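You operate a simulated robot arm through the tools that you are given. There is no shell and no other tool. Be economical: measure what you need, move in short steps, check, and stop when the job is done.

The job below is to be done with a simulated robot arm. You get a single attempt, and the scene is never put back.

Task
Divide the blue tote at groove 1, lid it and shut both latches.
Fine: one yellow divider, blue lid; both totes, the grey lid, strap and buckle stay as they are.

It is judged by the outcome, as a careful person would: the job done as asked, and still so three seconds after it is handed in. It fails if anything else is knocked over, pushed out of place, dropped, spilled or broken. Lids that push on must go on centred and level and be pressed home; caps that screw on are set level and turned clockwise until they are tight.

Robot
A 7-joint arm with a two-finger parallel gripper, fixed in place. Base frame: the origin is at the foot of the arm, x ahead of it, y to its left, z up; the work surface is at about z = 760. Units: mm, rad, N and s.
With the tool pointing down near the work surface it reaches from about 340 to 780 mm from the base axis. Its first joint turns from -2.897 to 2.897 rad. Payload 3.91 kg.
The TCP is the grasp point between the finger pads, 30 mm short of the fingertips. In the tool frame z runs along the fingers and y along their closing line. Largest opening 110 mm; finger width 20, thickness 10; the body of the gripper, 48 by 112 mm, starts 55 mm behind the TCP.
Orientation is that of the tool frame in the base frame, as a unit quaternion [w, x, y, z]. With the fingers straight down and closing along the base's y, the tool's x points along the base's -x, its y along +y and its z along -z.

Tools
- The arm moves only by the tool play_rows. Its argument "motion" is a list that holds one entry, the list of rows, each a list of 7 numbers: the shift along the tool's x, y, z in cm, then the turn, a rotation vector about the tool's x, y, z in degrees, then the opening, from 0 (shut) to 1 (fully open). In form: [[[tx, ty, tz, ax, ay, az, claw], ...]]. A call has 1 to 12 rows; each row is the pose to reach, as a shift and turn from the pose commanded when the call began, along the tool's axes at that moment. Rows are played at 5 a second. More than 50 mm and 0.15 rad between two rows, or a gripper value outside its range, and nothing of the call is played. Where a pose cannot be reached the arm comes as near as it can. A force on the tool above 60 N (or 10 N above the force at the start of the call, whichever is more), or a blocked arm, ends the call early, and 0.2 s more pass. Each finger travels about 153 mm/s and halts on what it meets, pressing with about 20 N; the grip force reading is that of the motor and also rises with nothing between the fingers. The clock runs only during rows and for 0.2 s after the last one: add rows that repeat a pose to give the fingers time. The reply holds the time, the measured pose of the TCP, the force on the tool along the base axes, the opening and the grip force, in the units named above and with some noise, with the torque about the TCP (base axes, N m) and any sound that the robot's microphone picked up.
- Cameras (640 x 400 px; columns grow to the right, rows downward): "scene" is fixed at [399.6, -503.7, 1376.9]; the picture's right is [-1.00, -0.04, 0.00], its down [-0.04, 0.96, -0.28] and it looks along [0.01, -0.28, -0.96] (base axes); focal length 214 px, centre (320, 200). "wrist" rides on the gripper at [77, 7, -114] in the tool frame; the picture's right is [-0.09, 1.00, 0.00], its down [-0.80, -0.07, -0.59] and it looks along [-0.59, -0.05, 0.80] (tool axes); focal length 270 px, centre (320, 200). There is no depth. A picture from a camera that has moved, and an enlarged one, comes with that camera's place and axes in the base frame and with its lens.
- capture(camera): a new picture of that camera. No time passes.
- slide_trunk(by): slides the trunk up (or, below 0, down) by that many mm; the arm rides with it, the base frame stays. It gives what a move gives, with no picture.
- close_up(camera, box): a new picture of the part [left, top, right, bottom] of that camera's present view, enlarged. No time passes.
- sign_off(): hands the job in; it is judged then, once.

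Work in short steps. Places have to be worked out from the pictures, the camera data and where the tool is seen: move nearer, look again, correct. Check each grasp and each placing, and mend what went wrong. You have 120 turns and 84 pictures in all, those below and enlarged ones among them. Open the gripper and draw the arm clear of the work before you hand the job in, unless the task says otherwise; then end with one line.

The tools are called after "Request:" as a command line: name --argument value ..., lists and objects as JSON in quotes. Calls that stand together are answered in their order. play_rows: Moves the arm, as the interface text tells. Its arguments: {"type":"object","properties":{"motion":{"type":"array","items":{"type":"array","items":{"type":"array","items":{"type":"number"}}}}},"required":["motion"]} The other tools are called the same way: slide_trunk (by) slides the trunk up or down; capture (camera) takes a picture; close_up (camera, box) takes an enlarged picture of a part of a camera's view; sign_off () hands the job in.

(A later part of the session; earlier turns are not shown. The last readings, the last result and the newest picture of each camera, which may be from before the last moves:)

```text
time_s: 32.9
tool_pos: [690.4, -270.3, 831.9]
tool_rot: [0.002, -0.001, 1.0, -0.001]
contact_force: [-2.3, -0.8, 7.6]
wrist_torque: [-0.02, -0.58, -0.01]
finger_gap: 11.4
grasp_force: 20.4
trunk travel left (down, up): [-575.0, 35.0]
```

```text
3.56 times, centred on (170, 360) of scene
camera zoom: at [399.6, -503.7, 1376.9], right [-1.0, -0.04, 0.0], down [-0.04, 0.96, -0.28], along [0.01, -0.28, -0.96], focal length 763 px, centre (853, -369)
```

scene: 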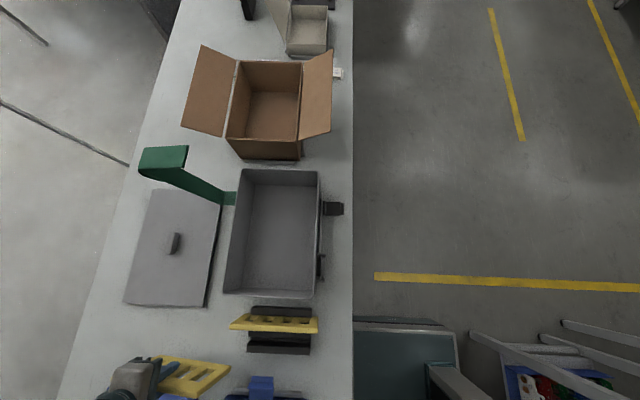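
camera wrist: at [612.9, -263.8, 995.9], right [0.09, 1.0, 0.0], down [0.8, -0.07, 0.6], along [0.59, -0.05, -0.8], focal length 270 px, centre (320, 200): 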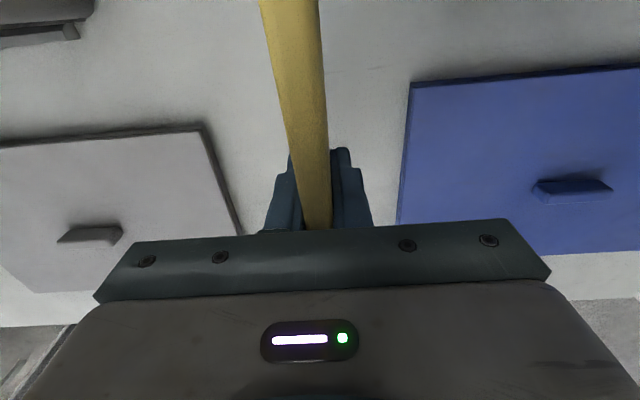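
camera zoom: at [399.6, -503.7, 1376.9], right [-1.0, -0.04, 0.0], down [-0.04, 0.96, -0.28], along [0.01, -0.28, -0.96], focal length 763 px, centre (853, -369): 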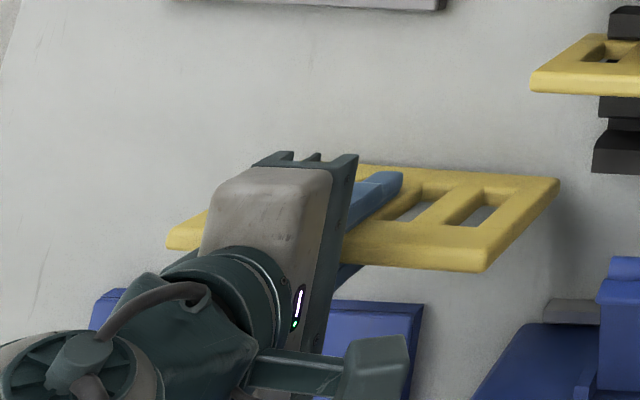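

Still ~3° to go. Keep pressing until the torque vanishes.

Request:
play_rows --motion '[[[0, 0, 0.2, 0, 0, 0, 0], [0, 0, 0.4, 0, 0, 0, 0], [0, 0, 0.4, 0, 0, 0, 0]]]'

```text
time_s: 33.7
tool_pos: [689.7, -270.0, 827.5]
tool_rot: [0.002, 0.0, 1.0, 0.0]
contact_force: [-2.0, 0.1, 7.9]
wrist_torque: [0.01, -0.54, 0.01]
finger_gap: 11.6
grasp_force: 20.2
trunk travel left (down, up): [-575.0, 35.0]
```

Request:
play_rows --motion '[[[0, 0, 0.2, 0, 0, 0, 0], [0, 0, 0.35, 0, 0, 0, 0], [0, 0, 0.35, 0, 0, 0, 0]]]'

Request:
close_up --camera "scene" --box '[80, 320, 260, 400]'

```text
time_s: 34.5
tool_pos: [690.5, -270.6, 825.9]
tool_rot: [0.002, -0.001, 1.0, -0.002]
contact_force: [-2.7, -0.7, 16.8]
wrist_torque: [0.02, -0.06, 0.01]
finger_gap: 11.7
grasp_force: 19.7
trunk travel left (down, up): [-575.0, 35.0]
```

```text
3.56 times, centred on (170, 360) of scene
camera zoom: at [399.6, -503.7, 1376.9], right [-1.0, -0.04, 0.0], down [-0.04, 0.96, -0.28], along [0.01, -0.28, -0.96], focal length 763 px, centre (853, -369)
```

zoom: 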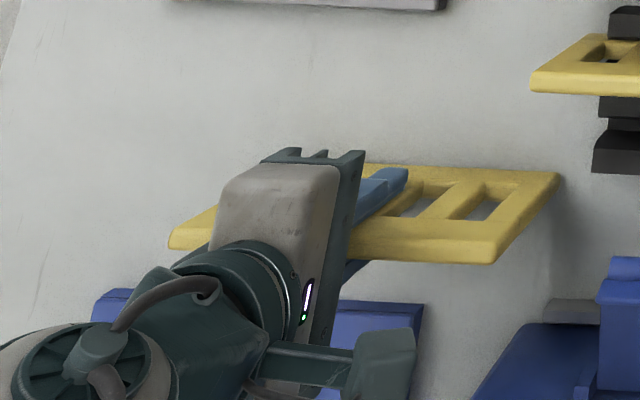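

Level now (torque ≈0, Fz 17 N): bottom is 66 mm under the TCP, ends ±95 mm. Lift and go back over groove 1.

Request:
play_rows --motion '[[[0, 0, -3, 0, 0, 0, 0], [0, 0, -7, 0, 0, 0, 0], [0, 0, -11, 0, 0, 0, 0], [0, 0, -15, 0, 0, 0, 0], [2, 3.8, -17, 0, 0, 0, 0], [4, 7.8, -17, 0, 0, 0, 0], [6, 11.8, -17, 0, 0, 0, 0], [8, 15.8, -17, 0, 0, 0, 0], [10.5, 19.8, -17, 0, 0, 0, 0], [13, 23.8, -17, 0, 0, 0, 0], [15.5, 27.5, -17, 0, 0, 0, 0], [18, 30.25, -17, 0, 0, 0, 0]]]'

Request:
play_rows --motion '[[[0, 0, 0, 0, 0, 0, 0]]]'

```text
time_s: 37.1
tool_pos: [510.9, 34.2, 993.4]
tool_rot: [0.001, -0.002, 1.0, -0.002]
contact_force: [0.3, -0.1, -0.8]
wrist_torque: [0.03, -0.05, 0.01]
finger_gap: 11.9
grasp_force: 20.4
trunk travel left (down, up): [-575.0, 35.0]
```

```text
time_s: 37.5
tool_pos: [510.4, 33.5, 991.9]
tool_rot: [0.001, -0.001, 1.0, -0.001]
contact_force: [-0.1, 0.4, 0.1]
wrist_torque: [-0.02, 0.0, -0.01]
finger_gap: 11.4
grasp_force: 20.5
trunk travel left (down, up): [-575.0, 35.0]
```

Lower to just inside the rim (TCP ≈937) and check the force.

Request:
play_rows --motion '[[[0, -0.1, 2.5, 0, 0, 0, 0], [0, -0.1, 4.5, 0, 0, 0, 0], [0, -0.1, 4.8, 0, 0, 0, 0], [0, -0.1, 5.1, 0, 0, 0, 0], [0, -0.1, 5.1, 0, 0, 0, 0]]]'

```text
time_s: 38.7
tool_pos: [509.6, 31.1, 943.5]
tool_rot: [0.001, 0.0, 1.0, -0.001]
contact_force: [3.3, 0.6, 7.1]
wrist_torque: [0.02, 0.64, 0.01]
finger_gap: 11.4
grasp_force: 20.1
trunk travel left (down, up): [-575.0, 35.0]
```

Near end still on the rim. Back up 5 mm, shift +3 mm in x and test again lightly.

Request:
play_rows --motion '[[[0, 0, -0.6, 0, 0, 0, 0], [-0.3, 0, -0.6, 0, 0, 0, 0], [-0.3, 0, -0.3, 0, 0, 0, 0], [-0.3, 0, 0, 0, 0, 0, 0], [-0.3, 0, 0, 0, 0, 0, 0]]]'

```text
time_s: 39.9
tool_pos: [513.8, 29.9, 941.6]
tool_rot: [0.0, -0.001, 1.0, -0.001]
contact_force: [0.0, -0.4, -1.6]
wrist_torque: [0.0, 0.04, -0.03]
finger_gap: 11.4
grasp_force: 19.9
trunk travel left (down, up): [-575.0, 35.0]
```

Clear at x≈513.8. Continue down 4 mm with a small +y correction.

Request:
play_rows --motion '[[[0, 0.1, 0.2, 0, 0, 0, 0], [0, 0.1, 0.4, 0, 0, 0, 0], [0, 0.1, 0.4, 0, 0, 0, 0]]]'

```text
time_s: 40.7
tool_pos: [513.5, 32.8, 937.3]
tool_rot: [0.001, -0.001, 1.0, -0.001]
contact_force: [0.4, -0.1, -1.0]
wrist_torque: [-0.03, 0.03, -0.03]
finger_gap: 11.7
grasp_force: 19.9
trunk travel left (down, up): [-575.0, 35.0]
```

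Request:
play_rows --motion '[[[0, 0, 0.2, 0, 0, 0, 0], [0, 0, 0.4, 0, 0, 0, 0], [0, 0, 0.6, 0, 0, 0, 0], [0, 0, 0.6, 0, 0, 0, 0]]]'

```text
time_s: 41.7
tool_pos: [512.9, 32.4, 932.7]
tool_rot: [0.0, 0.0, 1.0, 0.0]
contact_force: [0.1, 0.8, -1.0]
wrist_torque: [-0.01, 0.03, -0.01]
finger_gap: 11.4
grasp_force: 19.4
trunk travel left (down, up): [-575.0, 35.0]
```

Clear. Continue toward the rib tops.

Request:
play_rows --motion '[[[0, 0, 0.3, 0, 0, 0, 0], [0, 0, 0.6, 0, 0, 0, 0], [0, 0, 0.9, 0, 0, 0, 0], [0, 0, 1.1, 0, 0, 0, 0], [0, 0, 1.1, 0, 0, 0, 0]]]'

```text
time_s: 42.9
tool_pos: [513.4, 32.7, 920.6]
tool_rot: [0.001, -0.001, 1.0, -0.001]
contact_force: [0.0, 0.8, -0.7]
wrist_torque: [-0.01, 0.0, 0.01]
finger_gap: 11.5
grasp_force: 19.9
trunk travel left (down, up): [-575.0, 35.0]
```

Request:
play_rows --motion '[[[0, 0, 0.3, 0, 0, 0, 0], [0, 0, 0.6, 0, 0, 0, 0], [0, 0, 0.9, 0, 0, 0, 0], [0, 0, 0.9, 0, 0, 0, 0]]]'

```text
time_s: 43.9
tool_pos: [513.6, 31.6, 912.2]
tool_rot: [0.001, -0.001, 1.0, -0.001]
contact_force: [-0.2, -0.5, 0.1]
wrist_torque: [0.0, -0.02, -0.02]
finger_gap: 11.6
grasp_force: 20.1
trunk travel left (down, up): [-575.0, 35.0]
```

Request:
play_rows --motion '[[[0, 0, 0.4, 0, 0, 0, 0], [0, 0, 0.8, 0, 0, 0, 0], [0, 0, 1.2, 0, 0, 0, 0], [0, 0, 1.6, 0, 0, 0, 0], [0, 0, 1.6, 0, 0, 0, 0]]]'

```text
time_s: 45.1
tool_pos: [513.1, 31.6, 894.4]
tool_rot: [0.002, -0.001, 1.0, 0.0]
contact_force: [0.0, 0.0, 0.0]
wrist_torque: [0.01, 0.01, 0.03]
finger_gap: 11.4
grasp_force: 19.8
trunk travel left (down, up): [-575.0, 35.0]
```

Still free. Continue in larger steps toward the floor.

Request:
play_rows --motion '[[[0, 0, 0.6, 0, 0, 0, 0], [0, 0, 1.2, 0, 0, 0, 0], [0, 0, 1.8, 0, 0, 0, 0], [0, 0, 2.4, 0, 0, 0, 0], [0, 0, 3, 0, 0, 0, 0], [0, 0, 3, 0, 0, 0, 0]]]'

Request:
capture --camera "wrist"

```text
time_s: 46.5
tool_pos: [512.9, 31.5, 866.0]
tool_rot: [0.001, 0.0, 1.0, 0.0]
contact_force: [-0.5, -0.3, -1.1]
wrist_torque: [0.02, 0.03, -0.02]
finger_gap: 11.6
grasp_force: 19.9
trunk travel left (down, up): [-575.0, 35.0]
```

```text
39 pictures are left
camera wrist: at [435.3, 38.4, 979.8], right [0.09, 1.0, 0.0], down [0.8, -0.07, 0.6], along [0.59, -0.05, -0.8], focal length 270 px, centre (320, 200)
```

wrist: 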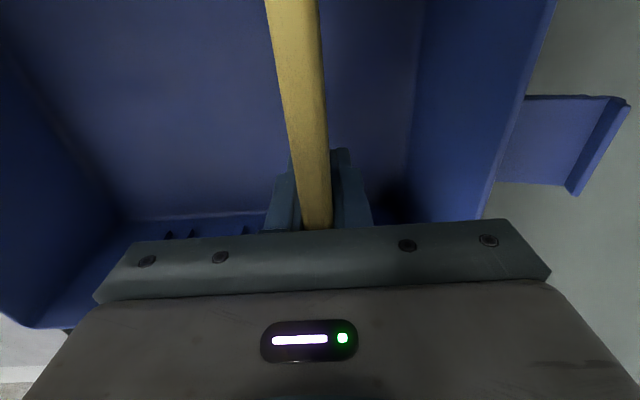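

Sliding freely. Continue to the floor in small steps.

Request:
play_rows --motion '[[[0, 0, 0.6, 0, 0, 0, 0], [0, 0, 1.2, 0, 0, 0, 0], [0, 0, 1.8, 0, 0, 0, 0], [0, 0, 2.4, 0, 0, 0, 0], [0, 0, 2.8, 0, 0, 0, 0], [0, 0, 3.1, 0, 0, 0, 0], [0, 0, 3.1, 0, 0, 0, 0]]]'

```text
time_s: 48.1
tool_pos: [513.2, 32.5, 836.2]
tool_rot: [0.001, -0.001, 1.0, -0.001]
contact_force: [-2.4, -0.3, 0.8]
wrist_torque: [-0.01, -0.12, -0.01]
finger_gap: 11.6
grasp_force: 19.9
trunk travel left (down, up): [-575.0, 35.0]
```

Request:
play_rows --motion '[[[0, 0, 0.2, 0, 0, 0, 0], [0, 0, 0.4, 0, 0, 0, 0], [0, 0, 0.6, 0, 0, 0, 0], [0, 0, 0.6, 0, 0, 0, 0]]]'

```text
time_s: 49.1
tool_pos: [514.3, 31.8, 829.5]
tool_rot: [0.002, -0.001, 1.0, -0.001]
contact_force: [0.0, -0.1, 13.9]
wrist_torque: [0.0, 0.11, -0.03]
finger_gap: 11.7
grasp_force: 19.9
trunk travel left (down, up): [-575.0, 35.0]
```

Seated on the floor (14 N, no torque). Release with a small opening and rise.

Request:
play_rows --motion '[[[0, 0, -0.1, 0, 0, 0, 0.35], [0, 0, -0.1, 0, 0, 0, 0.35], [0, 0, -1, 0, 0, 0, 0.35], [0, 0, -4, 0, 0, 0, 0.35], [0, 0, -8, 0, 0, 0, 0.35], [0, 0, -12, 0, 0, 0, 0.35], [1.5, 0, -16, 0, 0, 0, 0.5], [3, -4, -18, 0, 0, 0, 0.5], [3, -4, -18, 0, 0, 0, 0.5]]]'

Request:
capture --camera "wrist"

Request:
close_up --camera "wrist" --box '[200, 0, 520, 200]'

```text
time_s: 51.1
tool_pos: [482.8, -7.9, 1009.3]
tool_rot: [0.0, -0.001, 1.0, -0.001]
contact_force: [-0.7, 0.5, 0.5]
wrist_torque: [0.0, 0.0, 0.03]
finger_gap: 55.0
grasp_force: 0.1
trunk travel left (down, up): [-575.0, 35.0]
```

```text
38 pictures are left
camera wrist: at [404.8, -2.1, 1123.3], right [0.09, 1.0, 0.0], down [0.8, -0.07, 0.6], along [0.59, -0.05, -0.8], focal length 270 px, centre (320, 200)
```

wrist: 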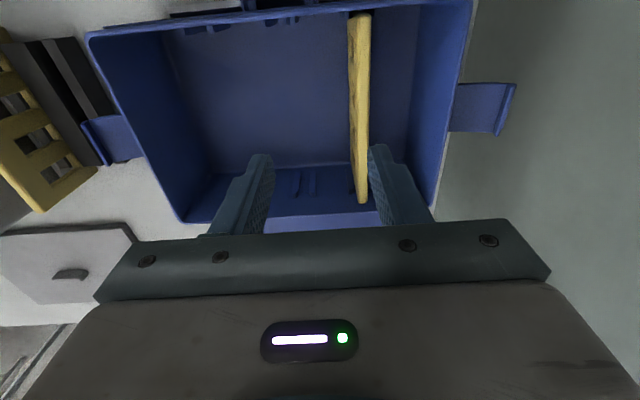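

```text
2.00 times, centred on (360, 100) of wrist
camera zoom: at [404.8, -2.1, 1123.3], right [0.09, 1.0, 0.0], down [0.8, -0.07, 0.6], along [0.59, -0.05, -0.8], focal length 541 px, centre (240, 400)
```

zoom: 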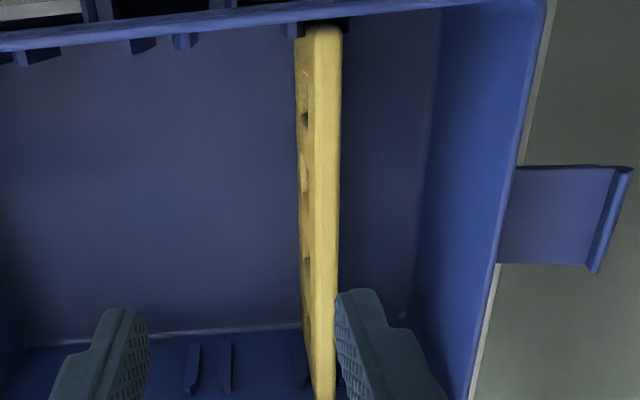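

Divider stands in groove 1 at both walls. Now go look at the blue lid and its handle.

Request:
play_rows --motion '[[[-4, -0.5, 0, 0, 0, 0, 1], [-8, -1, 0, 0, 0, 0, 1], [-12, -1.5, 0, 0, 0, 0, 1], [-16, -2, 0, 0, 0, 0, 1], [-20, -2.7, 0, 0, 0, 0, 1], [-20.7, -2.7, 3, 0, 0, 0, 1], [-20.7, -2.7, 5, 0, 0, 0, 1], [-20.7, -2.7, 5, 0, 0, 0, 1]]]'

Request:
capture --camera "wrist"

Request:
close_up --camera "wrist" --box '[240, 100, 400, 200]'

```text
time_s: 52.9
tool_pos: [690.3, -33.8, 959.4]
tool_rot: [0.001, 0.0, 1.0, -0.001]
contact_force: [-0.1, 0.7, -0.2]
wrist_torque: [0.0, -0.02, -0.02]
finger_gap: 110.1
grasp_force: 0.0
trunk travel left (down, up): [-575.0, 35.0]
```

```text
36 pictures are left
camera wrist: at [612.2, -27.9, 1073.6], right [0.09, 1.0, 0.0], down [0.8, -0.07, 0.6], along [0.59, -0.05, -0.8], focal length 270 px, centre (320, 200)
```

wrist: 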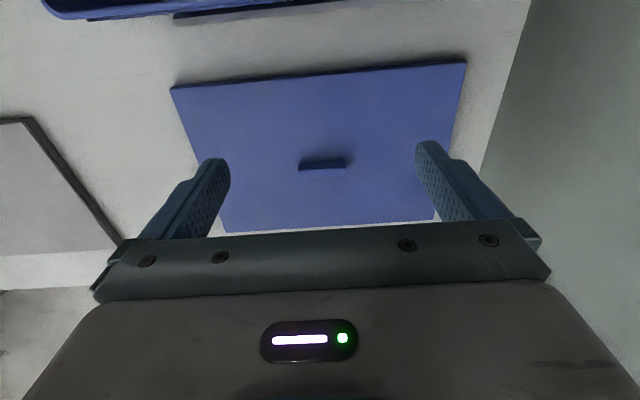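

```text
4.00 times, centred on (320, 150) of wrist
camera zoom: at [612.2, -27.9, 1073.6], right [0.09, 1.0, 0.0], down [0.8, -0.07, 0.6], along [0.59, -0.05, -0.8], focal length 1081 px, centre (320, 400)
```

zoom: 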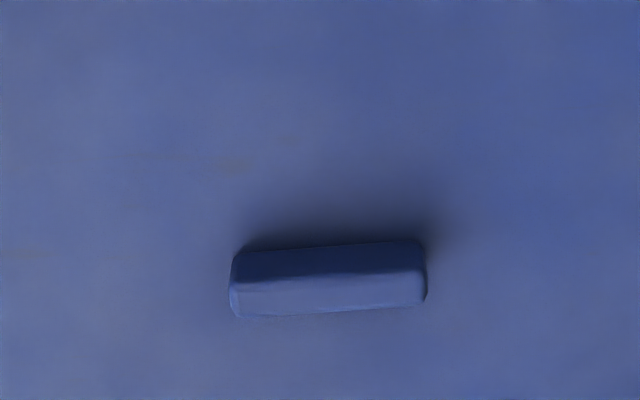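

Lid is ~210×305 centred at (777,−38); its bar handle sits at (780,−39), 58 mm along y, top z≈794. Approach above it with fingers straddling its length.

Request:
play_rows --motion '[[[-3, -0.2, 2, 0, 0, 0, 0.9], [-6, -0.4, 4, 0, 0, 0, 0.9], [-8.9, -0.5, 7, 0, 0, 0, 0.9], [-8.9, -0.5, 11, 0, 0, 0, 0.9], [-8.9, -0.5, 11, 0, 0, 0, 0.9]]]'

Request:
close_up --camera "wrist" --box '[160, 40, 480, 240]'

```text
time_s: 54.1
tool_pos: [779.9, -40.0, 849.1]
tool_rot: [0.001, 0.0, 1.0, -0.002]
contact_force: [-0.3, 0.7, 0.3]
wrist_torque: [0.01, -0.01, 0.03]
finger_gap: 99.1
grasp_force: 0.0
trunk travel left (down, up): [-575.0, 35.0]
```

```text
2.00 times, centred on (320, 140) of wrist
camera zoom: at [701.8, -32.6, 963.0], right [0.09, 1.0, 0.0], down [0.8, -0.07, 0.6], along [0.59, -0.05, -0.8], focal length 541 px, centre (320, 320)
```

zoom: 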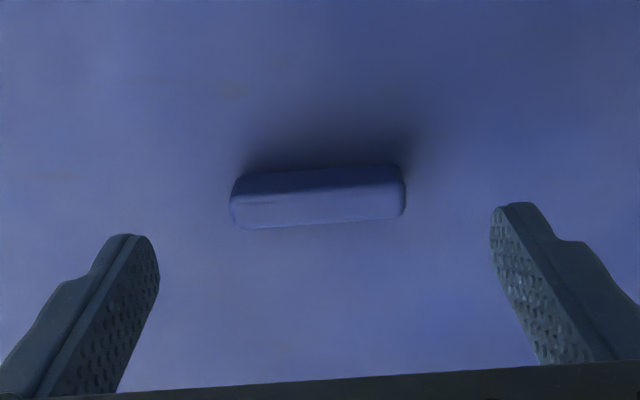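

Handle confirmed at x 772–785, top z≈796, lid top ≈777. Descend to TCP 810 and close.

Request:
play_rows --motion '[[[0.1, 0, 1.5, 0, 0, 0, 0.9], [0.1, 0, 3, 0, 0, 0, 0.9], [0.1, 0, 3.8, 0, 0, 0, 0.9], [0.1, 0, 3.8, 0, 0, 0, 0.9], [0.1, 0, 3.8, 0, 0, 0, 0.3], [0.1, 0, 3.8, 0, 0, 0, 0.3], [0.1, 0, 3.8, 0, 0, 0, 0.3]]]'

```text
time_s: 55.7
tool_pos: [780.2, -40.8, 810.8]
tool_rot: [0.001, -0.002, 1.0, -0.001]
contact_force: [0.2, -0.6, 1.5]
wrist_torque: [-0.06, -0.06, 0.01]
finger_gap: 59.8
grasp_force: 20.3
trunk travel left (down, up): [-575.0, 35.0]
```

Gripped at 59.8 mm. Lift.

Request:
play_rows --motion '[[[0, 0, -1, 0, 0, 0, 0.3], [0, 0, -3, 0, 0, 0, 0.3], [0, 0, -6, 0, 0, 0, 0.3], [0, 0, -10, 0, 0, 0, 0.3], [0, 0, -14, 0, 0, 0, 0.3], [0, 0, -18, 0, 0, 0, 0.3], [0, 0, -20, 0, 0, 0, 0.3], [0, 0, -20, 0, 0, 0, 0.3]]]'

Request:
capture --camera "wrist"

```text
time_s: 57.5
tool_pos: [778.0, -38.7, 1011.6]
tool_rot: [0.002, -0.001, 1.0, -0.001]
contact_force: [-0.4, 0.0, -2.2]
wrist_torque: [-0.01, -0.01, -0.04]
finger_gap: 59.9
grasp_force: 19.8
trunk travel left (down, up): [-575.0, 35.0]
```

```text
33 pictures are left
camera wrist: at [700.9, -32.4, 1126.1], right [0.09, 1.0, 0.0], down [0.8, -0.07, 0.6], along [0.59, -0.05, -0.8], focal length 270 px, centre (320, 200)
```

wrist: 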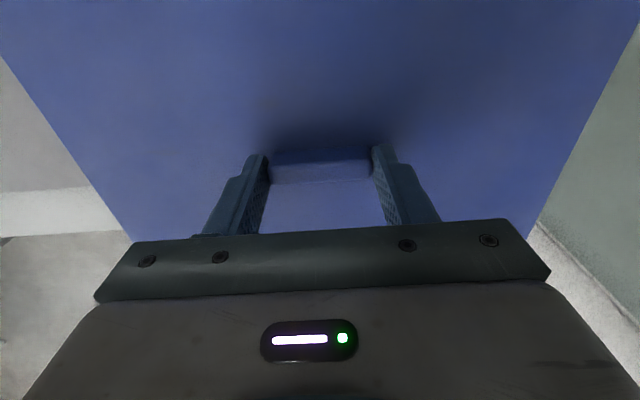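

Lid is held level. Carry it over the tote centre (≈509, −38), keeping high.

Request:
play_rows --motion '[[[4.5, 0, 0, 0, 0, 0, 0.3], [9, 0, 0, 0, 0, 0, 0.3], [13.5, 0, 0, 0, 0, 0, 0.3], [18, 0, 0, 0, 0, 0, 0.3], [22.5, 0, 0, 0, 0, 0, 0.3], [26.9, 0.07, 0, 0, 0, 0, 0.3], [26.9, 0.07, 3, 0, 0, 0, 0.3], [26.9, 0.07, 3, 0, 0, 0, 0.3]]]'

Request:
capture --camera "wrist"

```text
time_s: 59.3
tool_pos: [509.5, -38.7, 981.2]
tool_rot: [0.0, -0.001, 1.0, -0.001]
contact_force: [-0.6, -0.8, -2.5]
wrist_torque: [0.0, 0.02, -0.02]
finger_gap: 59.7
grasp_force: 20.4
trunk travel left (down, up): [-575.0, 35.0]
```

```text
32 pictures are left
camera wrist: at [431.3, -32.4, 1094.7], right [0.09, 1.0, 0.0], down [0.8, -0.07, 0.6], along [0.59, -0.05, -0.8], focal length 270 px, centre (320, 200)
```

wrist: 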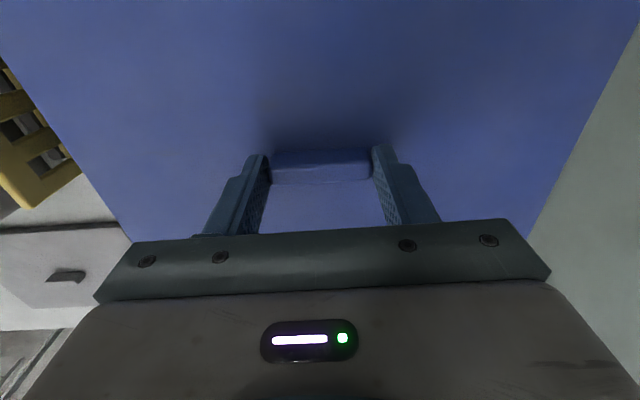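

Lower until the skirt is just above the rim (TCP ≈931), then small steps.

Request:
play_rows --motion '[[[0, 0, 2, 0, 0, 0, 0.3], [0, 0, 4, 0, 0, 0, 0.3], [0, 0, 4.8, 0, 0, 0, 0.3], [0, 0, 5, 0, 0, 0, 0.3], [0, 0, 5, 0, 0, 0, 0.3]]]'

```text
time_s: 60.5
tool_pos: [509.4, -39.6, 930.1]
tool_rot: [0.001, -0.001, 1.0, -0.001]
contact_force: [-0.2, 0.2, -3.2]
wrist_torque: [0.0, -0.03, 0.01]
finger_gap: 59.6
grasp_force: 20.0
trunk travel left (down, up): [-575.0, 35.0]
```

Request:
play_rows --motion '[[[0, 0.05, 0.2, 0, 0, 0, 0.3], [0, 0.05, 0.4, 0, 0, 0, 0.3], [0, 0.05, 0.6, 0, 0, 0, 0.3], [0, 0.05, 0.6, 0, 0, 0, 0.3]]]'

```text
time_s: 61.5
tool_pos: [510.0, -39.4, 924.9]
tool_rot: [0.001, -0.001, 1.0, -0.001]
contact_force: [0.1, 0.0, -2.2]
wrist_torque: [0.0, -0.04, 0.01]
finger_gap: 59.7
grasp_force: 20.3
trunk travel left (down, up): [-575.0, 35.0]
```

Request:
play_rows --motion '[[[0, 0, 0.2, 0, 0, 0, 0.3], [0, 0, 0.4, 0, 0, 0, 0.3], [0, 0, 0.5, 0, 0, 0, 0.3], [0, 0, 0.5, 0, 0, 0, 0.3]]]'

```text
time_s: 62.5
tool_pos: [510.7, -38.9, 920.2]
tool_rot: [0.002, -0.001, 1.0, -0.001]
contact_force: [-1.1, -0.6, 11.9]
wrist_torque: [0.03, 0.44, -0.02]
finger_gap: 59.9
grasp_force: 19.7
trunk travel left (down, up): [-575.0, 35.0]
```

Contact with a slight bias at the near side. Check the picture before pressing on.

Request:
capture --camera "wrist"

Request:
close_up --camera "scene" --box '[180, 320, 340, 400]'

```text
31 pictures are left
camera wrist: at [431.1, -32.5, 1035.4], right [0.09, 1.0, 0.0], down [0.8, -0.07, 0.6], along [0.59, -0.05, -0.8], focal length 270 px, centre (320, 200)
```

wrist: 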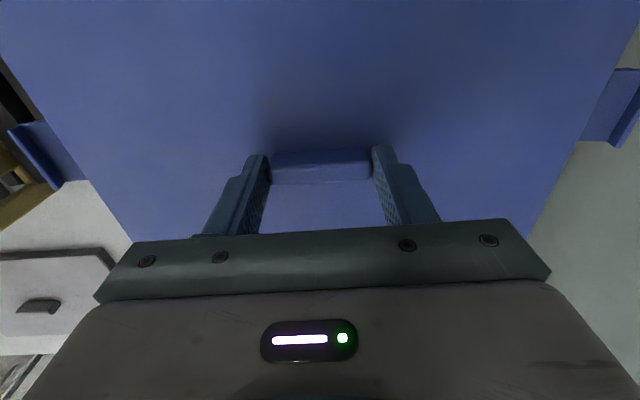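

```text
4.00 times, centred on (260, 360) of scene
camera zoom: at [399.6, -503.7, 1376.9], right [-1.0, -0.04, 0.0], down [-0.04, 0.96, -0.28], along [0.01, -0.28, -0.96], focal length 858 px, centre (560, -440)
```

zoom: 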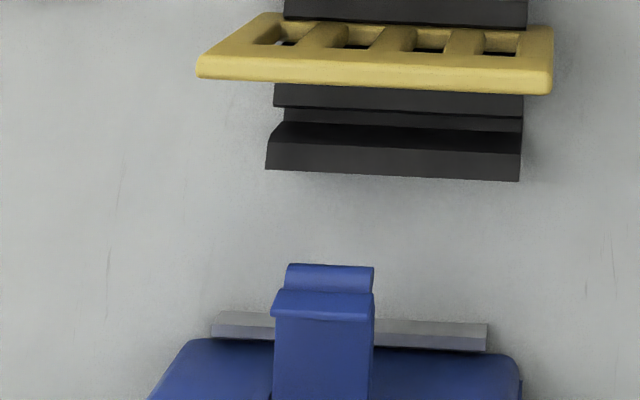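

Test: raise 3 mm, shift −1.5 mm in x, lower again to compare.

Request:
play_rows --motion '[[[0, 0, -0.4, 0, 0, 0, 0.3], [0.15, 0.05, -0.4, 0, 0, 0, 0.3], [0.15, 0.05, -0.2, 0, 0, 0, 0.3], [0.15, 0.05, 0, 0, 0, 0, 0.3], [0.15, 0.05, 0, 0, 0, 0, 0.3]]]'

```text
time_s: 63.7
tool_pos: [508.8, -38.9, 921.6]
tool_rot: [0.002, -0.001, 1.0, -0.001]
contact_force: [1.2, -0.8, 10.7]
wrist_torque: [0.03, 0.44, 0.05]
finger_gap: 59.7
grasp_force: 20.1
trunk travel left (down, up): [-575.0, 35.0]
```

Request:
play_rows --motion '[[[0, 0, -0.4, 0, 0, 0, 0.3], [-0.35, 0, -0.4, 0, 0, 0, 0.3], [-0.35, 0, -0.2, 0, 0, 0, 0.3], [-0.35, 0, 0, 0, 0, 0, 0.3], [-0.35, 0, 0, 0, 0, 0, 0.3]]]'

```text
time_s: 64.9
tool_pos: [511.2, -38.4, 921.7]
tool_rot: [0.002, 0.0, 1.0, -0.001]
contact_force: [-6.2, 0.2, 11.1]
wrist_torque: [0.09, 0.24, -0.08]
finger_gap: 59.7
grasp_force: 19.6
trunk travel left (down, up): [-575.0, 35.0]
```

Lateral resistance (−6 N) at x≈511 shows the skirt is engaged around the rim. Probe the −x limit to find the centre.

Request:
play_rows --motion '[[[0, 0, -0.2, 0, 0, 0, 0.3], [0.4, 0, -0.2, 0, 0, 0, 0.3], [0.6, 0, -0.2, 0, 0, 0, 0.3], [0.6, 0, -0.2, 0, 0, 0, 0.3]]]'

```text
time_s: 65.9
tool_pos: [506.2, -38.5, 922.5]
tool_rot: [0.0, -0.001, 1.0, -0.001]
contact_force: [3.6, 0.0, -1.2]
wrist_torque: [0.06, -0.24, -0.03]
finger_gap: 59.9
grasp_force: 19.7
trunk travel left (down, up): [-575.0, 35.0]
```

Free range ≈506.3–511, so centre ≈508.8. Centre it and press down.

Request:
play_rows --motion '[[[-0.27, 0, 0, 0, 0, 0, 0.3], [-0.27, 0, 0.3, 0, 0, 0, 0.3], [-0.27, 0, 0.5, 0, 0, 0, 0.3], [-0.27, 0, 0.7, 0, 0, 0, 0.3], [-0.27, 0, 0.7, 0, 0, 0, 0.3]]]'

```text
time_s: 67.1
tool_pos: [508.3, -38.1, 915.2]
tool_rot: [0.001, -0.001, 1.0, 0.0]
contact_force: [1.3, 0.5, 17.6]
wrist_torque: [0.08, -0.1, -0.04]
finger_gap: 59.9
grasp_force: 20.1
trunk travel left (down, up): [-575.0, 35.0]
```

Request:
play_rows --motion '[[[0, 0, 0.2, 0, 0, 0, 0.3], [0, 0, 0.4, 0, 0, 0, 0.3], [0, 0, 0.4, 0, 0, 0, 0.3]]]'

```text
time_s: 67.9
tool_pos: [508.7, -37.9, 915.0]
tool_rot: [0.004, -0.001, 1.0, -0.001]
contact_force: [0.3, 0.8, 53.5]
wrist_torque: [0.82, 0.62, -0.18]
finger_gap: 59.8
grasp_force: 20.2
trunk travel left (down, up): [-575.0, 35.0]
```

Firm stop at 53 N with no more travel: pressed home. Relax, release and rise to look.

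Request:
play_rows --motion '[[[0, 0, -0.3, 0, 0, 0, 0.3], [0, 0, -0.4, 0, 0, 0, 0.75], [0, 0, -0.4, 0, 0, 0, 0.75], [0, 0, -3, 0, 0, 0, 0.75], [0, 0, -7, 0, 0, 0, 0.75], [2, 0, -11, 0, 0, 0, 0.75], [5, 0, -15, 0, 0, 0, 0.75], [9, 0, -17, 0, 0, 0, 0.75], [12, 0, -18, 0, 0, 0, 0.75], [12, 0, -18, 0, 0, 0, 0.75]]]'

Request:
capture --camera "wrist"

Request:
close_up --camera "wrist" --box '[180, 20, 500, 220]'

```text
time_s: 70.1
tool_pos: [389.0, -39.4, 1090.0]
tool_rot: [0.001, -0.001, 1.0, -0.001]
contact_force: [-0.1, -0.3, -0.3]
wrist_torque: [0.0, 0.01, 0.01]
finger_gap: 82.7
grasp_force: 0.0
trunk travel left (down, up): [-575.0, 35.0]
```

```text
29 pictures are left
camera wrist: at [310.8, -32.0, 1205.0], right [0.09, 1.0, 0.0], down [0.8, -0.07, 0.6], along [0.59, -0.05, -0.8], focal length 270 px, centre (320, 200)
```

wrist: 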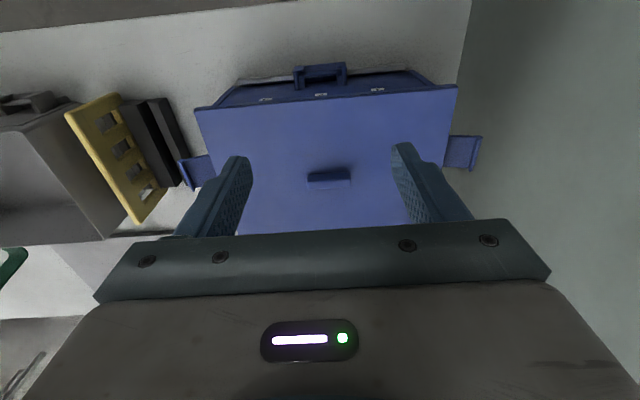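

```text
2.00 times, centred on (340, 120) of wrist
camera zoom: at [310.8, -32.0, 1205.0], right [0.09, 1.0, 0.0], down [0.8, -0.07, 0.6], along [0.59, -0.05, -0.8], focal length 541 px, centre (280, 360)
```

zoom: 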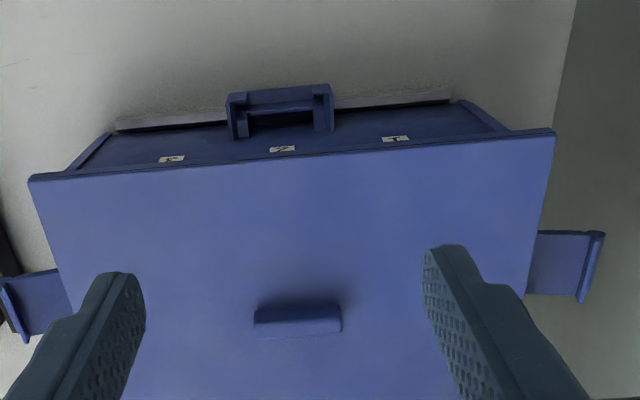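

The lid is level and aligned. Each latch is a ~48 mm-wide flap (x≈489–537) sticking out at z≈828 with an upstanding lip. I'll yaw the tool 90° and move above the left latch to pinch it across its width.

Request:
play_rows --motion '[[[-1.1, -1.9, 0.5, 0, 0, 8.2, 1], [-2.2, -3.8, 1, 0, 0, 16.4, 1], [-3.3, -5.7, 1.5, 0, 0, 24.6, 1], [-4.4, -7.6, 2, 0, 0, 32.8, 1], [-5.5, -9.5, 2.5, 0, 0, 41, 1], [-6.6, -11.4, 3, 0, 0, 49.2, 1], [-7.7, -13.3, 4, 0, 0, 57.4, 1], [-8.8, -15.2, 5, 0, 0, 65.6, 1], [-9.9, -17.1, 6, 0, 0, 73.8, 1], [-11, -19, 7, 0, 0, 82, 1], [-12.4, -20.5, 8, 0, 0, 90, 1], [-12.4, -20.5, 8, 0, 0, 90, 1]]]'

Request:
capture --camera "wrist"

```text
time_s: 72.7
tool_pos: [513.9, -243.3, 1011.9]
tool_rot: [0.001, 0.707, 0.707, 0.0]
contact_force: [0.3, 0.7, 0.3]
wrist_torque: [-0.01, 0.0, -0.04]
finger_gap: 109.9
grasp_force: 0.1
trunk travel left (down, up): [-575.0, 35.0]
```

```text
27 pictures are left
camera wrist: at [518.9, -166.2, 1125.2], right [1.0, -0.09, 0.0], down [-0.07, -0.8, 0.6], along [-0.05, -0.59, -0.8], focal length 270 px, centre (320, 200)
```

wrist: 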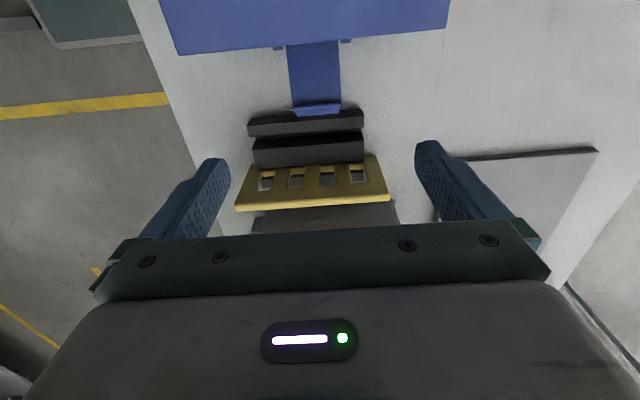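

Request:
close_up --camera "wrist" --box '[230, 20, 400, 126]'

```text
3.76 times, centred on (315, 73) of wrist
camera zoom: at [518.9, -166.2, 1125.2], right [1.0, -0.09, 0.0], down [-0.07, -0.8, 0.6], along [-0.05, -0.59, -0.8], focal length 1018 px, centre (339, 678)
```

zoom: 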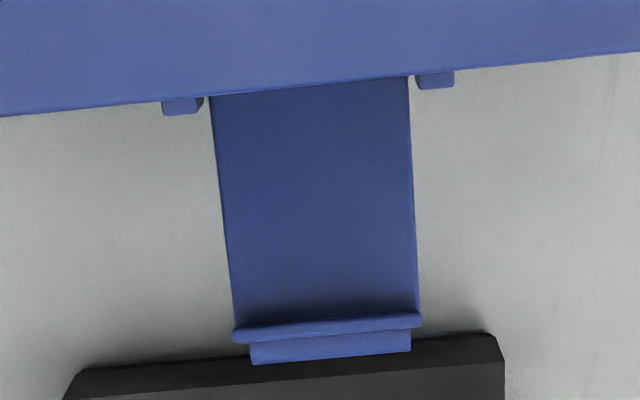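

Flap spans x≈484–535 (centre ≈509.5), hinge near y≈−192. Descend to just above it with fingers straddling and check its height.

Request:
play_rows --motion '[[[-0.1, -0.4, 3, 0, 0, 0, 1], [-0.2, -0.4, 6, 0, 0, 0, 1], [-0.2, -0.4, 9, 0, 0, 0, 1], [-0.2, -0.4, 12, 0, 0, 0, 1], [-0.2, -0.4, 12, 0, 0, 0, 1]]]'

Request:
capture --camera "wrist"

Request:
close_up --camera "scene" --box '[180, 320, 340, 400]'

```text
time_s: 73.9
tool_pos: [508.4, -244.3, 891.3]
tool_rot: [0.001, 0.706, 0.708, 0.0]
contact_force: [0.1, 0.1, 0.5]
wrist_torque: [0.0, 0.01, 0.01]
finger_gap: 110.2
grasp_force: 0.1
trunk travel left (down, up): [-575.0, 35.0]
```

```text
25 pictures are left
camera wrist: at [514.1, -168.2, 1005.9], right [1.0, -0.09, 0.0], down [-0.07, -0.8, 0.6], along [-0.05, -0.59, -0.8], focal length 270 px, centre (320, 200)
```

wrist: 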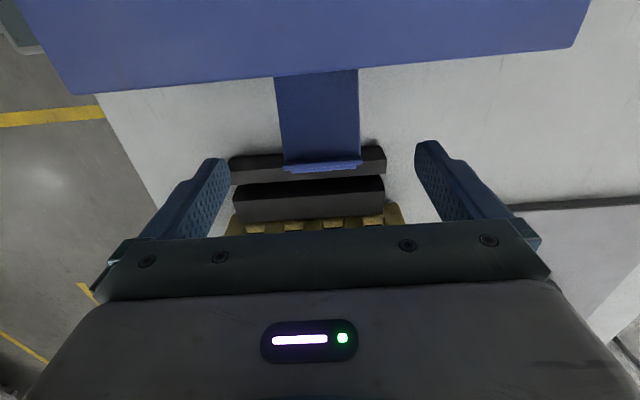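

```text
4.00 times, centred on (260, 360) of scene
camera zoom: at [399.6, -503.7, 1376.9], right [-1.0, -0.04, 0.0], down [-0.04, 0.96, -0.28], along [0.01, -0.28, -0.96], focal length 858 px, centre (560, -440)
```

zoom: 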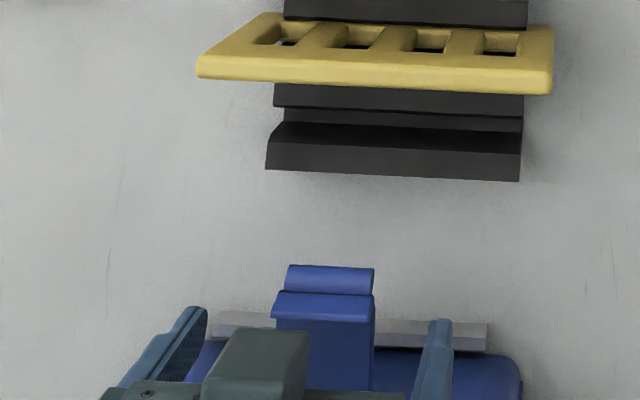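

Ridge at about (y −254, z 842), flap near z≈832. Lower the fingers around the flap and close on its sides.

Request:
play_rows --motion '[[[0, 0.1, 2, 0, 0, 0, 1], [0, 0.1, 4, 0, 0, 0, 1], [0, 0.1, 4.8, 0, 0, 0, 1], [0, 0.1, 4.8, 0, 0, 0, 0.6], [0, 0.1, 4.8, 0, 0, 0, 0.3], [0, 0.1, 4.8, 0, 0, 0, 0.3], [0, 0.1, 4.8, 0, 0, 0, 0.3]]]'

Request:
capture --camera "wrist"

```text
time_s: 75.5
tool_pos: [510.6, -245.2, 842.1]
tool_rot: [0.001, 0.706, 0.708, 0.0]
contact_force: [0.4, 1.4, 0.3]
wrist_torque: [-0.04, -0.05, -0.06]
finger_gap: 56.1
grasp_force: 19.5
trunk travel left (down, up): [-575.0, 35.0]
```

```text
23 pictures are left
camera wrist: at [515.2, -168.5, 957.2], right [1.0, -0.09, 0.0], down [-0.07, -0.8, 0.6], along [-0.05, -0.59, -0.8], focal length 270 px, centre (320, 200)
```

wrist: 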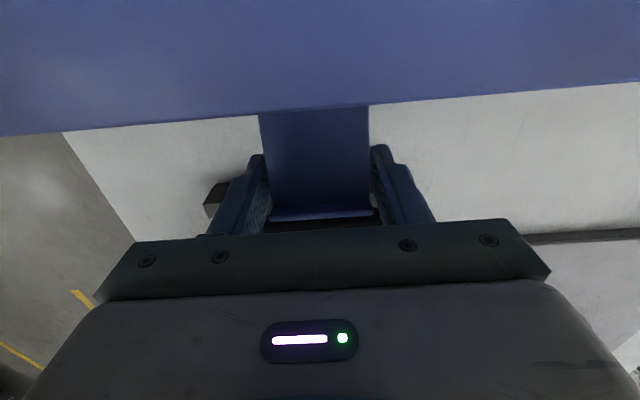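

Gripped at 56 mm. Swing it up along an arc of ~44 mm radius; first 30°.

Request:
play_rows --motion '[[[0.02, 0, -0.4, 0, 0, 0, 0.3], [0.07, 0, -0.8, 0, 0, 0, 0.3], [0.2, 0, -1.3, 0, 0, 0, 0.3], [0.36, 0, -1.75, 0, 0, 0, 0.3], [0.59, 0, -2.2, 0, 0, 0, 0.3], [0.59, 0, -2.2, 0, 0, 0, 0.3]]]'

Request:
capture --camera "wrist"

```text
time_s: 76.9
tool_pos: [510.3, -240.8, 865.8]
tool_rot: [0.001, 0.707, 0.708, -0.001]
contact_force: [-0.5, -0.3, -4.9]
wrist_torque: [-0.16, -0.12, 0.03]
finger_gap: 49.7
grasp_force: 19.5
trunk travel left (down, up): [-575.0, 35.0]
```

```text
22 pictures are left
camera wrist: at [515.2, -163.3, 979.8], right [1.0, -0.09, 0.0], down [-0.07, -0.8, 0.6], along [-0.05, -0.59, -0.8], focal length 270 px, centre (320, 200)
```

wrist: 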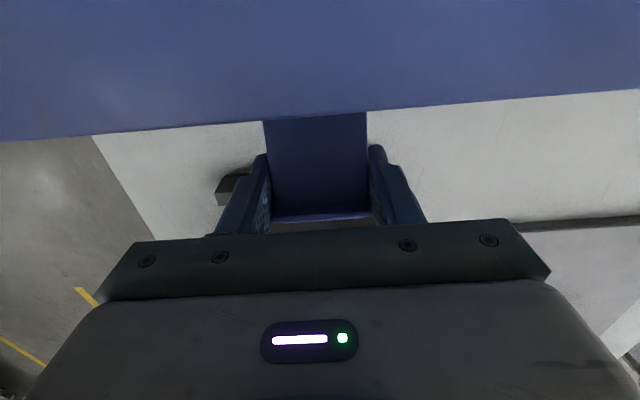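

The flap is following. Continue to ~60°.

Request:
play_rows --motion '[[[0.33, 0, -0.47, 0, 0, 0, 0.3], [0.7, 0, -0.91, 0, 0, 0, 0.3], [1.13, 0, -1.28, 0, 0, 0, 0.3], [1.61, 0, -1.61, 0, 0, 0, 0.3], [1.61, 0, -1.61, 0, 0, 0, 0.3]]]'

Request:
capture --camera "wrist"

```text
time_s: 78.1
tool_pos: [509.2, -226.4, 881.5]
tool_rot: [0.001, 0.707, 0.707, 0.0]
contact_force: [-1.7, -16.7, 1.1]
wrist_torque: [-0.22, 0.01, 0.05]
finger_gap: 49.9
grasp_force: 20.2
trunk travel left (down, up): [-575.0, 35.0]
```

```text
21 pictures are left
camera wrist: at [515.1, -148.7, 995.7], right [1.0, -0.09, 0.0], down [-0.07, -0.8, 0.6], along [-0.05, -0.59, -0.8], focal length 270 px, centre (320, 200)
```

wrist: 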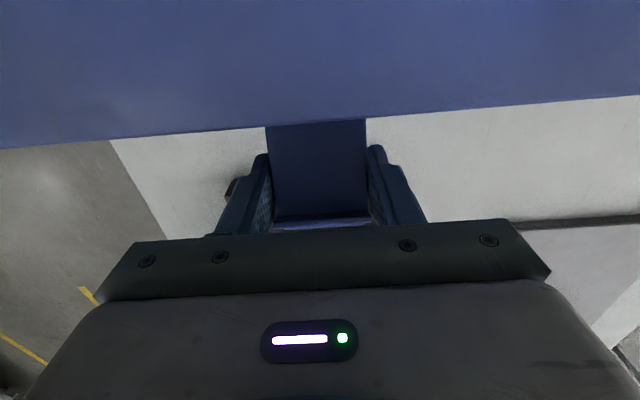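

Resisting in y (−17 N): arc slightly off. Raise 4 mm without further y and check.

Request:
play_rows --motion '[[[0, 0, -0.2, 0, 0, 0, 0.3], [0, 0, -0.4, 0, 0, 0, 0.3], [0, 0, -0.4, 0, 0, 0, 0.3]]]'

```text
time_s: 78.9
tool_pos: [509.8, -224.1, 884.3]
tool_rot: [0.001, 0.706, 0.708, 0.001]
contact_force: [-2.5, -10.2, -1.2]
wrist_torque: [-0.23, 0.01, -0.24]
finger_gap: 49.7
grasp_force: 20.0
trunk travel left (down, up): [-575.0, 35.0]
```

Request:
play_rows --motion '[[[0.3, 0, -0.25, 0, 0, 0, 0.3], [0.6, 0, -0.45, 0, 0, 0, 0.3], [0.9, 0, -0.6, 0, 0, 0, 0.3], [0.9, 0, -0.6, 0, 0, 0, 0.3]]]'

Request:
close_up --camera "wrist" --box '[200, 90, 440, 240]'

Request:
close_up --camera "scene" --box '[180, 320, 340, 400]'

```text
time_s: 79.9
tool_pos: [509.9, -215.6, 892.1]
tool_rot: [0.001, 0.706, 0.708, 0.001]
contact_force: [-3.9, -16.2, 1.7]
wrist_torque: [-0.24, -0.07, -0.2]
finger_gap: 49.8
grasp_force: 19.5
trunk travel left (down, up): [-575.0, 35.0]
```

```text
2.67 times, centred on (320, 165) of wrist
camera zoom: at [515.1, -139.2, 1005.9], right [1.0, -0.09, 0.0], down [-0.07, -0.8, 0.59], along [-0.05, -0.59, -0.8], focal length 721 px, centre (320, 293)
```

zoom: 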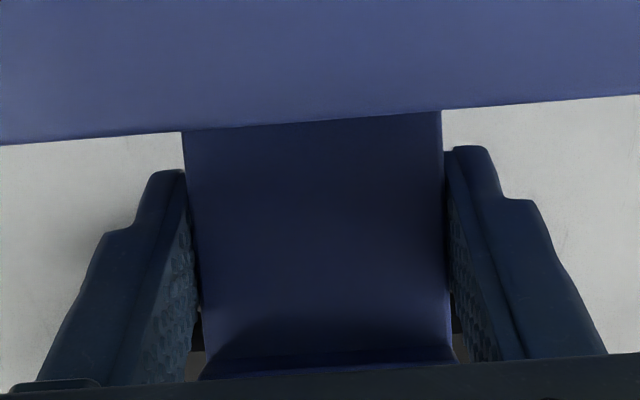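

```text
4.00 times, centred on (260, 360) of scene
camera zoom: at [399.6, -503.7, 1376.9], right [-1.0, -0.04, 0.0], down [-0.04, 0.96, -0.28], along [0.01, -0.28, -0.96], focal length 858 px, centre (560, -440)
```

zoom: 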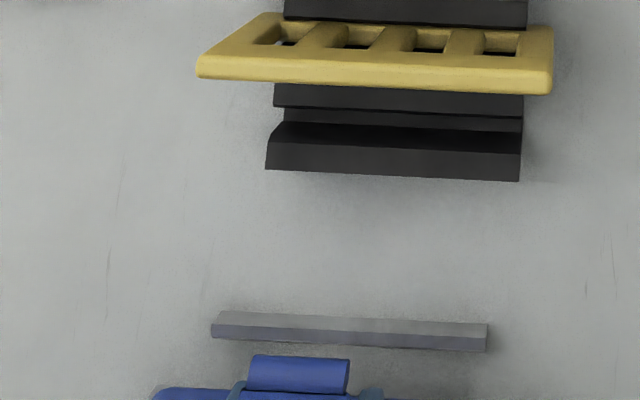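

Fingers seem to be slipping along the flap (≈40–45° up). Open slightly and see whether the flap stays up by itself.

Request:
play_rows --motion '[[[0, 0, 0, 0, 0, 0, 0.6], [0, 0, 0, 0, 0, 0, 0.7], [-0.3, 0, -1.5, 0, 0, 0, 0.8], [-0.6, 0, -4.5, 0, 0, 0, 0.9], [-0.6, 0, -8, 0, 0, 0, 0.9], [-0.6, 0, -8, 0, 0, 0, 0.9]]]'

Request:
close_up --camera "wrist" --box '[200, 40, 440, 190]'

Request:
close_up --camera "scene" --box '[180, 320, 340, 400]'

```text
time_s: 81.3
tool_pos: [509.8, -220.4, 971.2]
tool_rot: [0.002, 0.707, 0.707, 0.0]
contact_force: [0.3, 0.0, 0.0]
wrist_torque: [0.01, 0.01, 0.02]
finger_gap: 99.3
grasp_force: 0.0
trunk travel left (down, up): [-575.0, 35.0]
```

```text
2.67 times, centred on (320, 115) of wrist
camera zoom: at [515.6, -144.0, 1085.3], right [1.0, -0.09, 0.0], down [-0.07, -0.8, 0.6], along [-0.05, -0.59, -0.8], focal length 721 px, centre (320, 427)
```

zoom: 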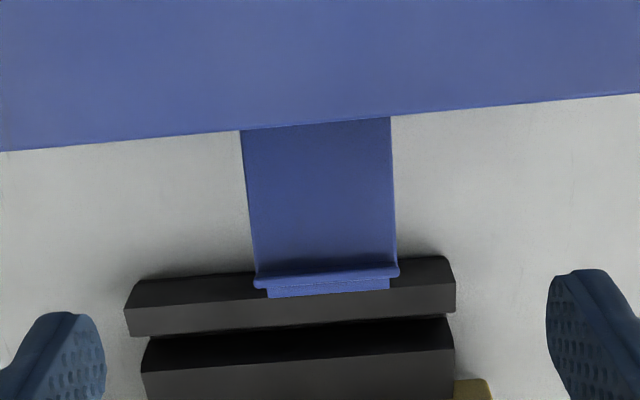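

```text
4.00 times, centred on (260, 360) of scene
camera zoom: at [399.6, -503.7, 1376.9], right [-1.0, -0.04, 0.0], down [-0.04, 0.96, -0.28], along [0.01, -0.28, -0.96], focal length 858 px, centre (560, -440)
```

zoom: 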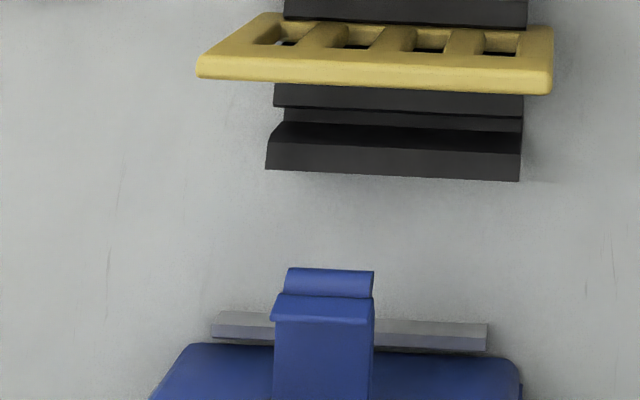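

The flap falls back, so I need to push it through in one go. I'll tilt the tool 30° so the fingertips come in from outside under the flap's tab (end ≈ y −266, z 837) and move to a pre-pose.

Request:
play_rows --motion '[[[-2.6, 0, 0, 0, 7.5, 0, 0.5], [-5.3, 0, 0, 0, 15, 0, 0.2], [-8, 0, 2, 0, 22.5, 0, 0.2], [-10.63, 0, 5.7, 0, 30, 0, 0.2], [-10.63, 0, 5.7, 0, 30, 0, 0.2]]]'

Request:
capture --camera "wrist"

Request:
close_up --camera "scene" --box '[150, 290, 340, 400]'

```text
time_s: 82.5
tool_pos: [510.3, -327.5, 914.0]
tool_rot: [-0.182, 0.682, 0.684, 0.183]
contact_force: [-0.6, -0.3, -0.4]
wrist_torque: [0.01, -0.02, 0.03]
finger_gap: 21.9
grasp_force: 0.0
trunk travel left (down, up): [-575.0, 35.0]
```

```text
16 pictures are left
camera wrist: at [515.6, -317.8, 1051.3], right [1.0, -0.07, -0.04], down [-0.07, -0.99, 0.11], along [-0.05, -0.11, -0.99], focal length 270 px, centre (320, 200)
```

wrist: 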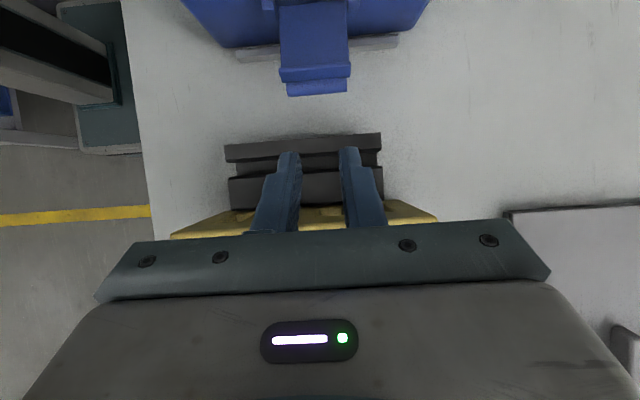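

```text
3.37 times, centred on (245, 345) of scene
camera zoom: at [399.6, -503.7, 1376.9], right [-1.0, -0.04, 0.0], down [-0.04, 0.96, -0.28], along [0.01, -0.28, -0.96], focal length 722 px, centre (573, -288)
```

zoom: 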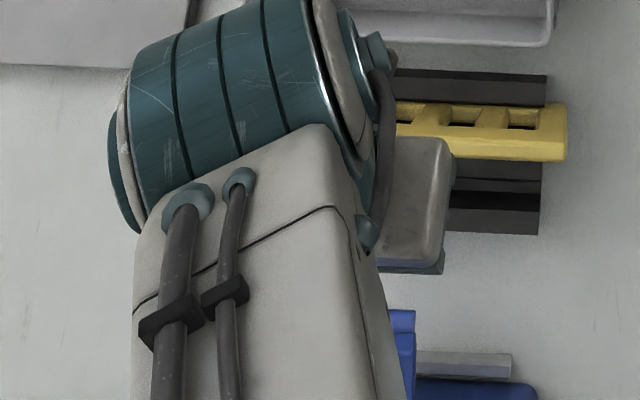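

Latch's tab end seen at y≈−262. Slide the fingertips in along the tool axis to beneath the tab.

Request:
play_rows --motion '[[[0, 0, 3, 0, 0, 0, 0.2], [0, 0, 6, 0, 0, 0, 0.2], [0.1, 0, 8, 0, 0, 0, 0.2], [0.17, 0, 9.1, 0, 0, 0, 0.2], [0.17, 0, 9.1, 0, 0, 0, 0.2]]]'

Request:
capture --camera "wrist"

```text
time_s: 83.7
tool_pos: [510.6, -279.2, 836.6]
tool_rot: [-0.182, 0.683, 0.684, 0.183]
contact_force: [-0.3, -0.4, 0.5]
wrist_torque: [0.01, 0.01, 0.0]
finger_gap: 21.8
grasp_force: 0.1
trunk travel left (down, up): [-575.0, 35.0]
```

```text
14 pictures are left
camera wrist: at [516.3, -270.3, 973.7], right [1.0, -0.07, -0.04], down [-0.07, -0.99, 0.12], along [-0.05, -0.11, -0.99], focal length 270 px, centre (320, 200)
```

wrist: 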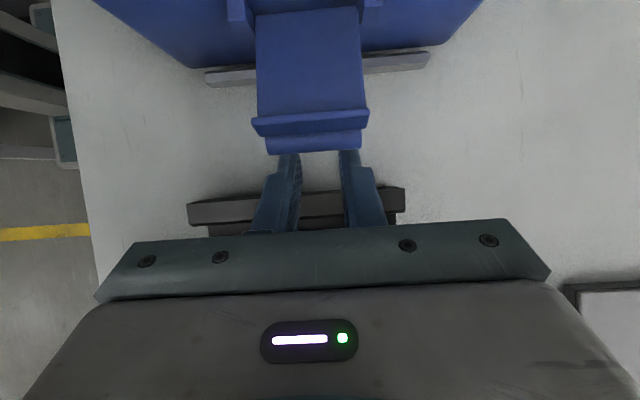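

Fingertips are just under the tab. Raise along the flap's arc, first part to about 20°.

Request:
play_rows --motion '[[[0.5, 0, -0.7, 0, 0, 0, 0.2], [0.95, 0, -1.35, 0, 0, 0, 0.2], [1.6, 0, -2.3, 0, 0, 0, 0.2], [2.41, 0, -3.27, 0, 0, 0, 0.2], [2.41, 0, -3.27, 0, 0, 0, 0.2]]]'

Request:
capture --camera "wrist"

```text
time_s: 84.9
tool_pos: [509.6, -274.8, 877.5]
tool_rot: [-0.182, 0.683, 0.684, 0.182]
contact_force: [0.0, -0.5, -0.3]
wrist_torque: [-0.03, 0.03, 0.0]
finger_gap: 21.9
grasp_force: 0.0
trunk travel left (down, up): [-575.0, 35.0]
```

```text
13 pictures are left
camera wrist: at [515.8, -266.0, 1014.5], right [1.0, -0.07, -0.04], down [-0.07, -0.99, 0.12], along [-0.05, -0.11, -0.99], focal length 270 px, centre (320, 200)
```

wrist: 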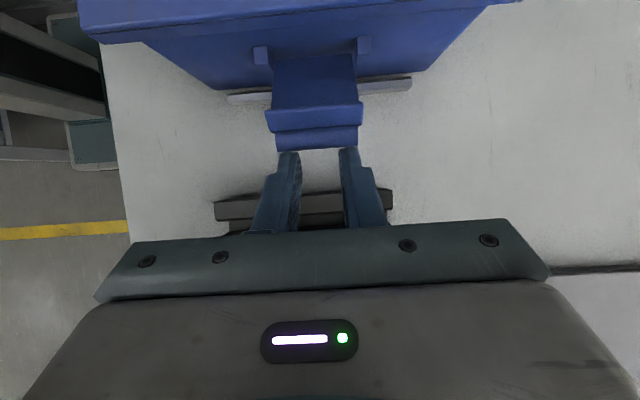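

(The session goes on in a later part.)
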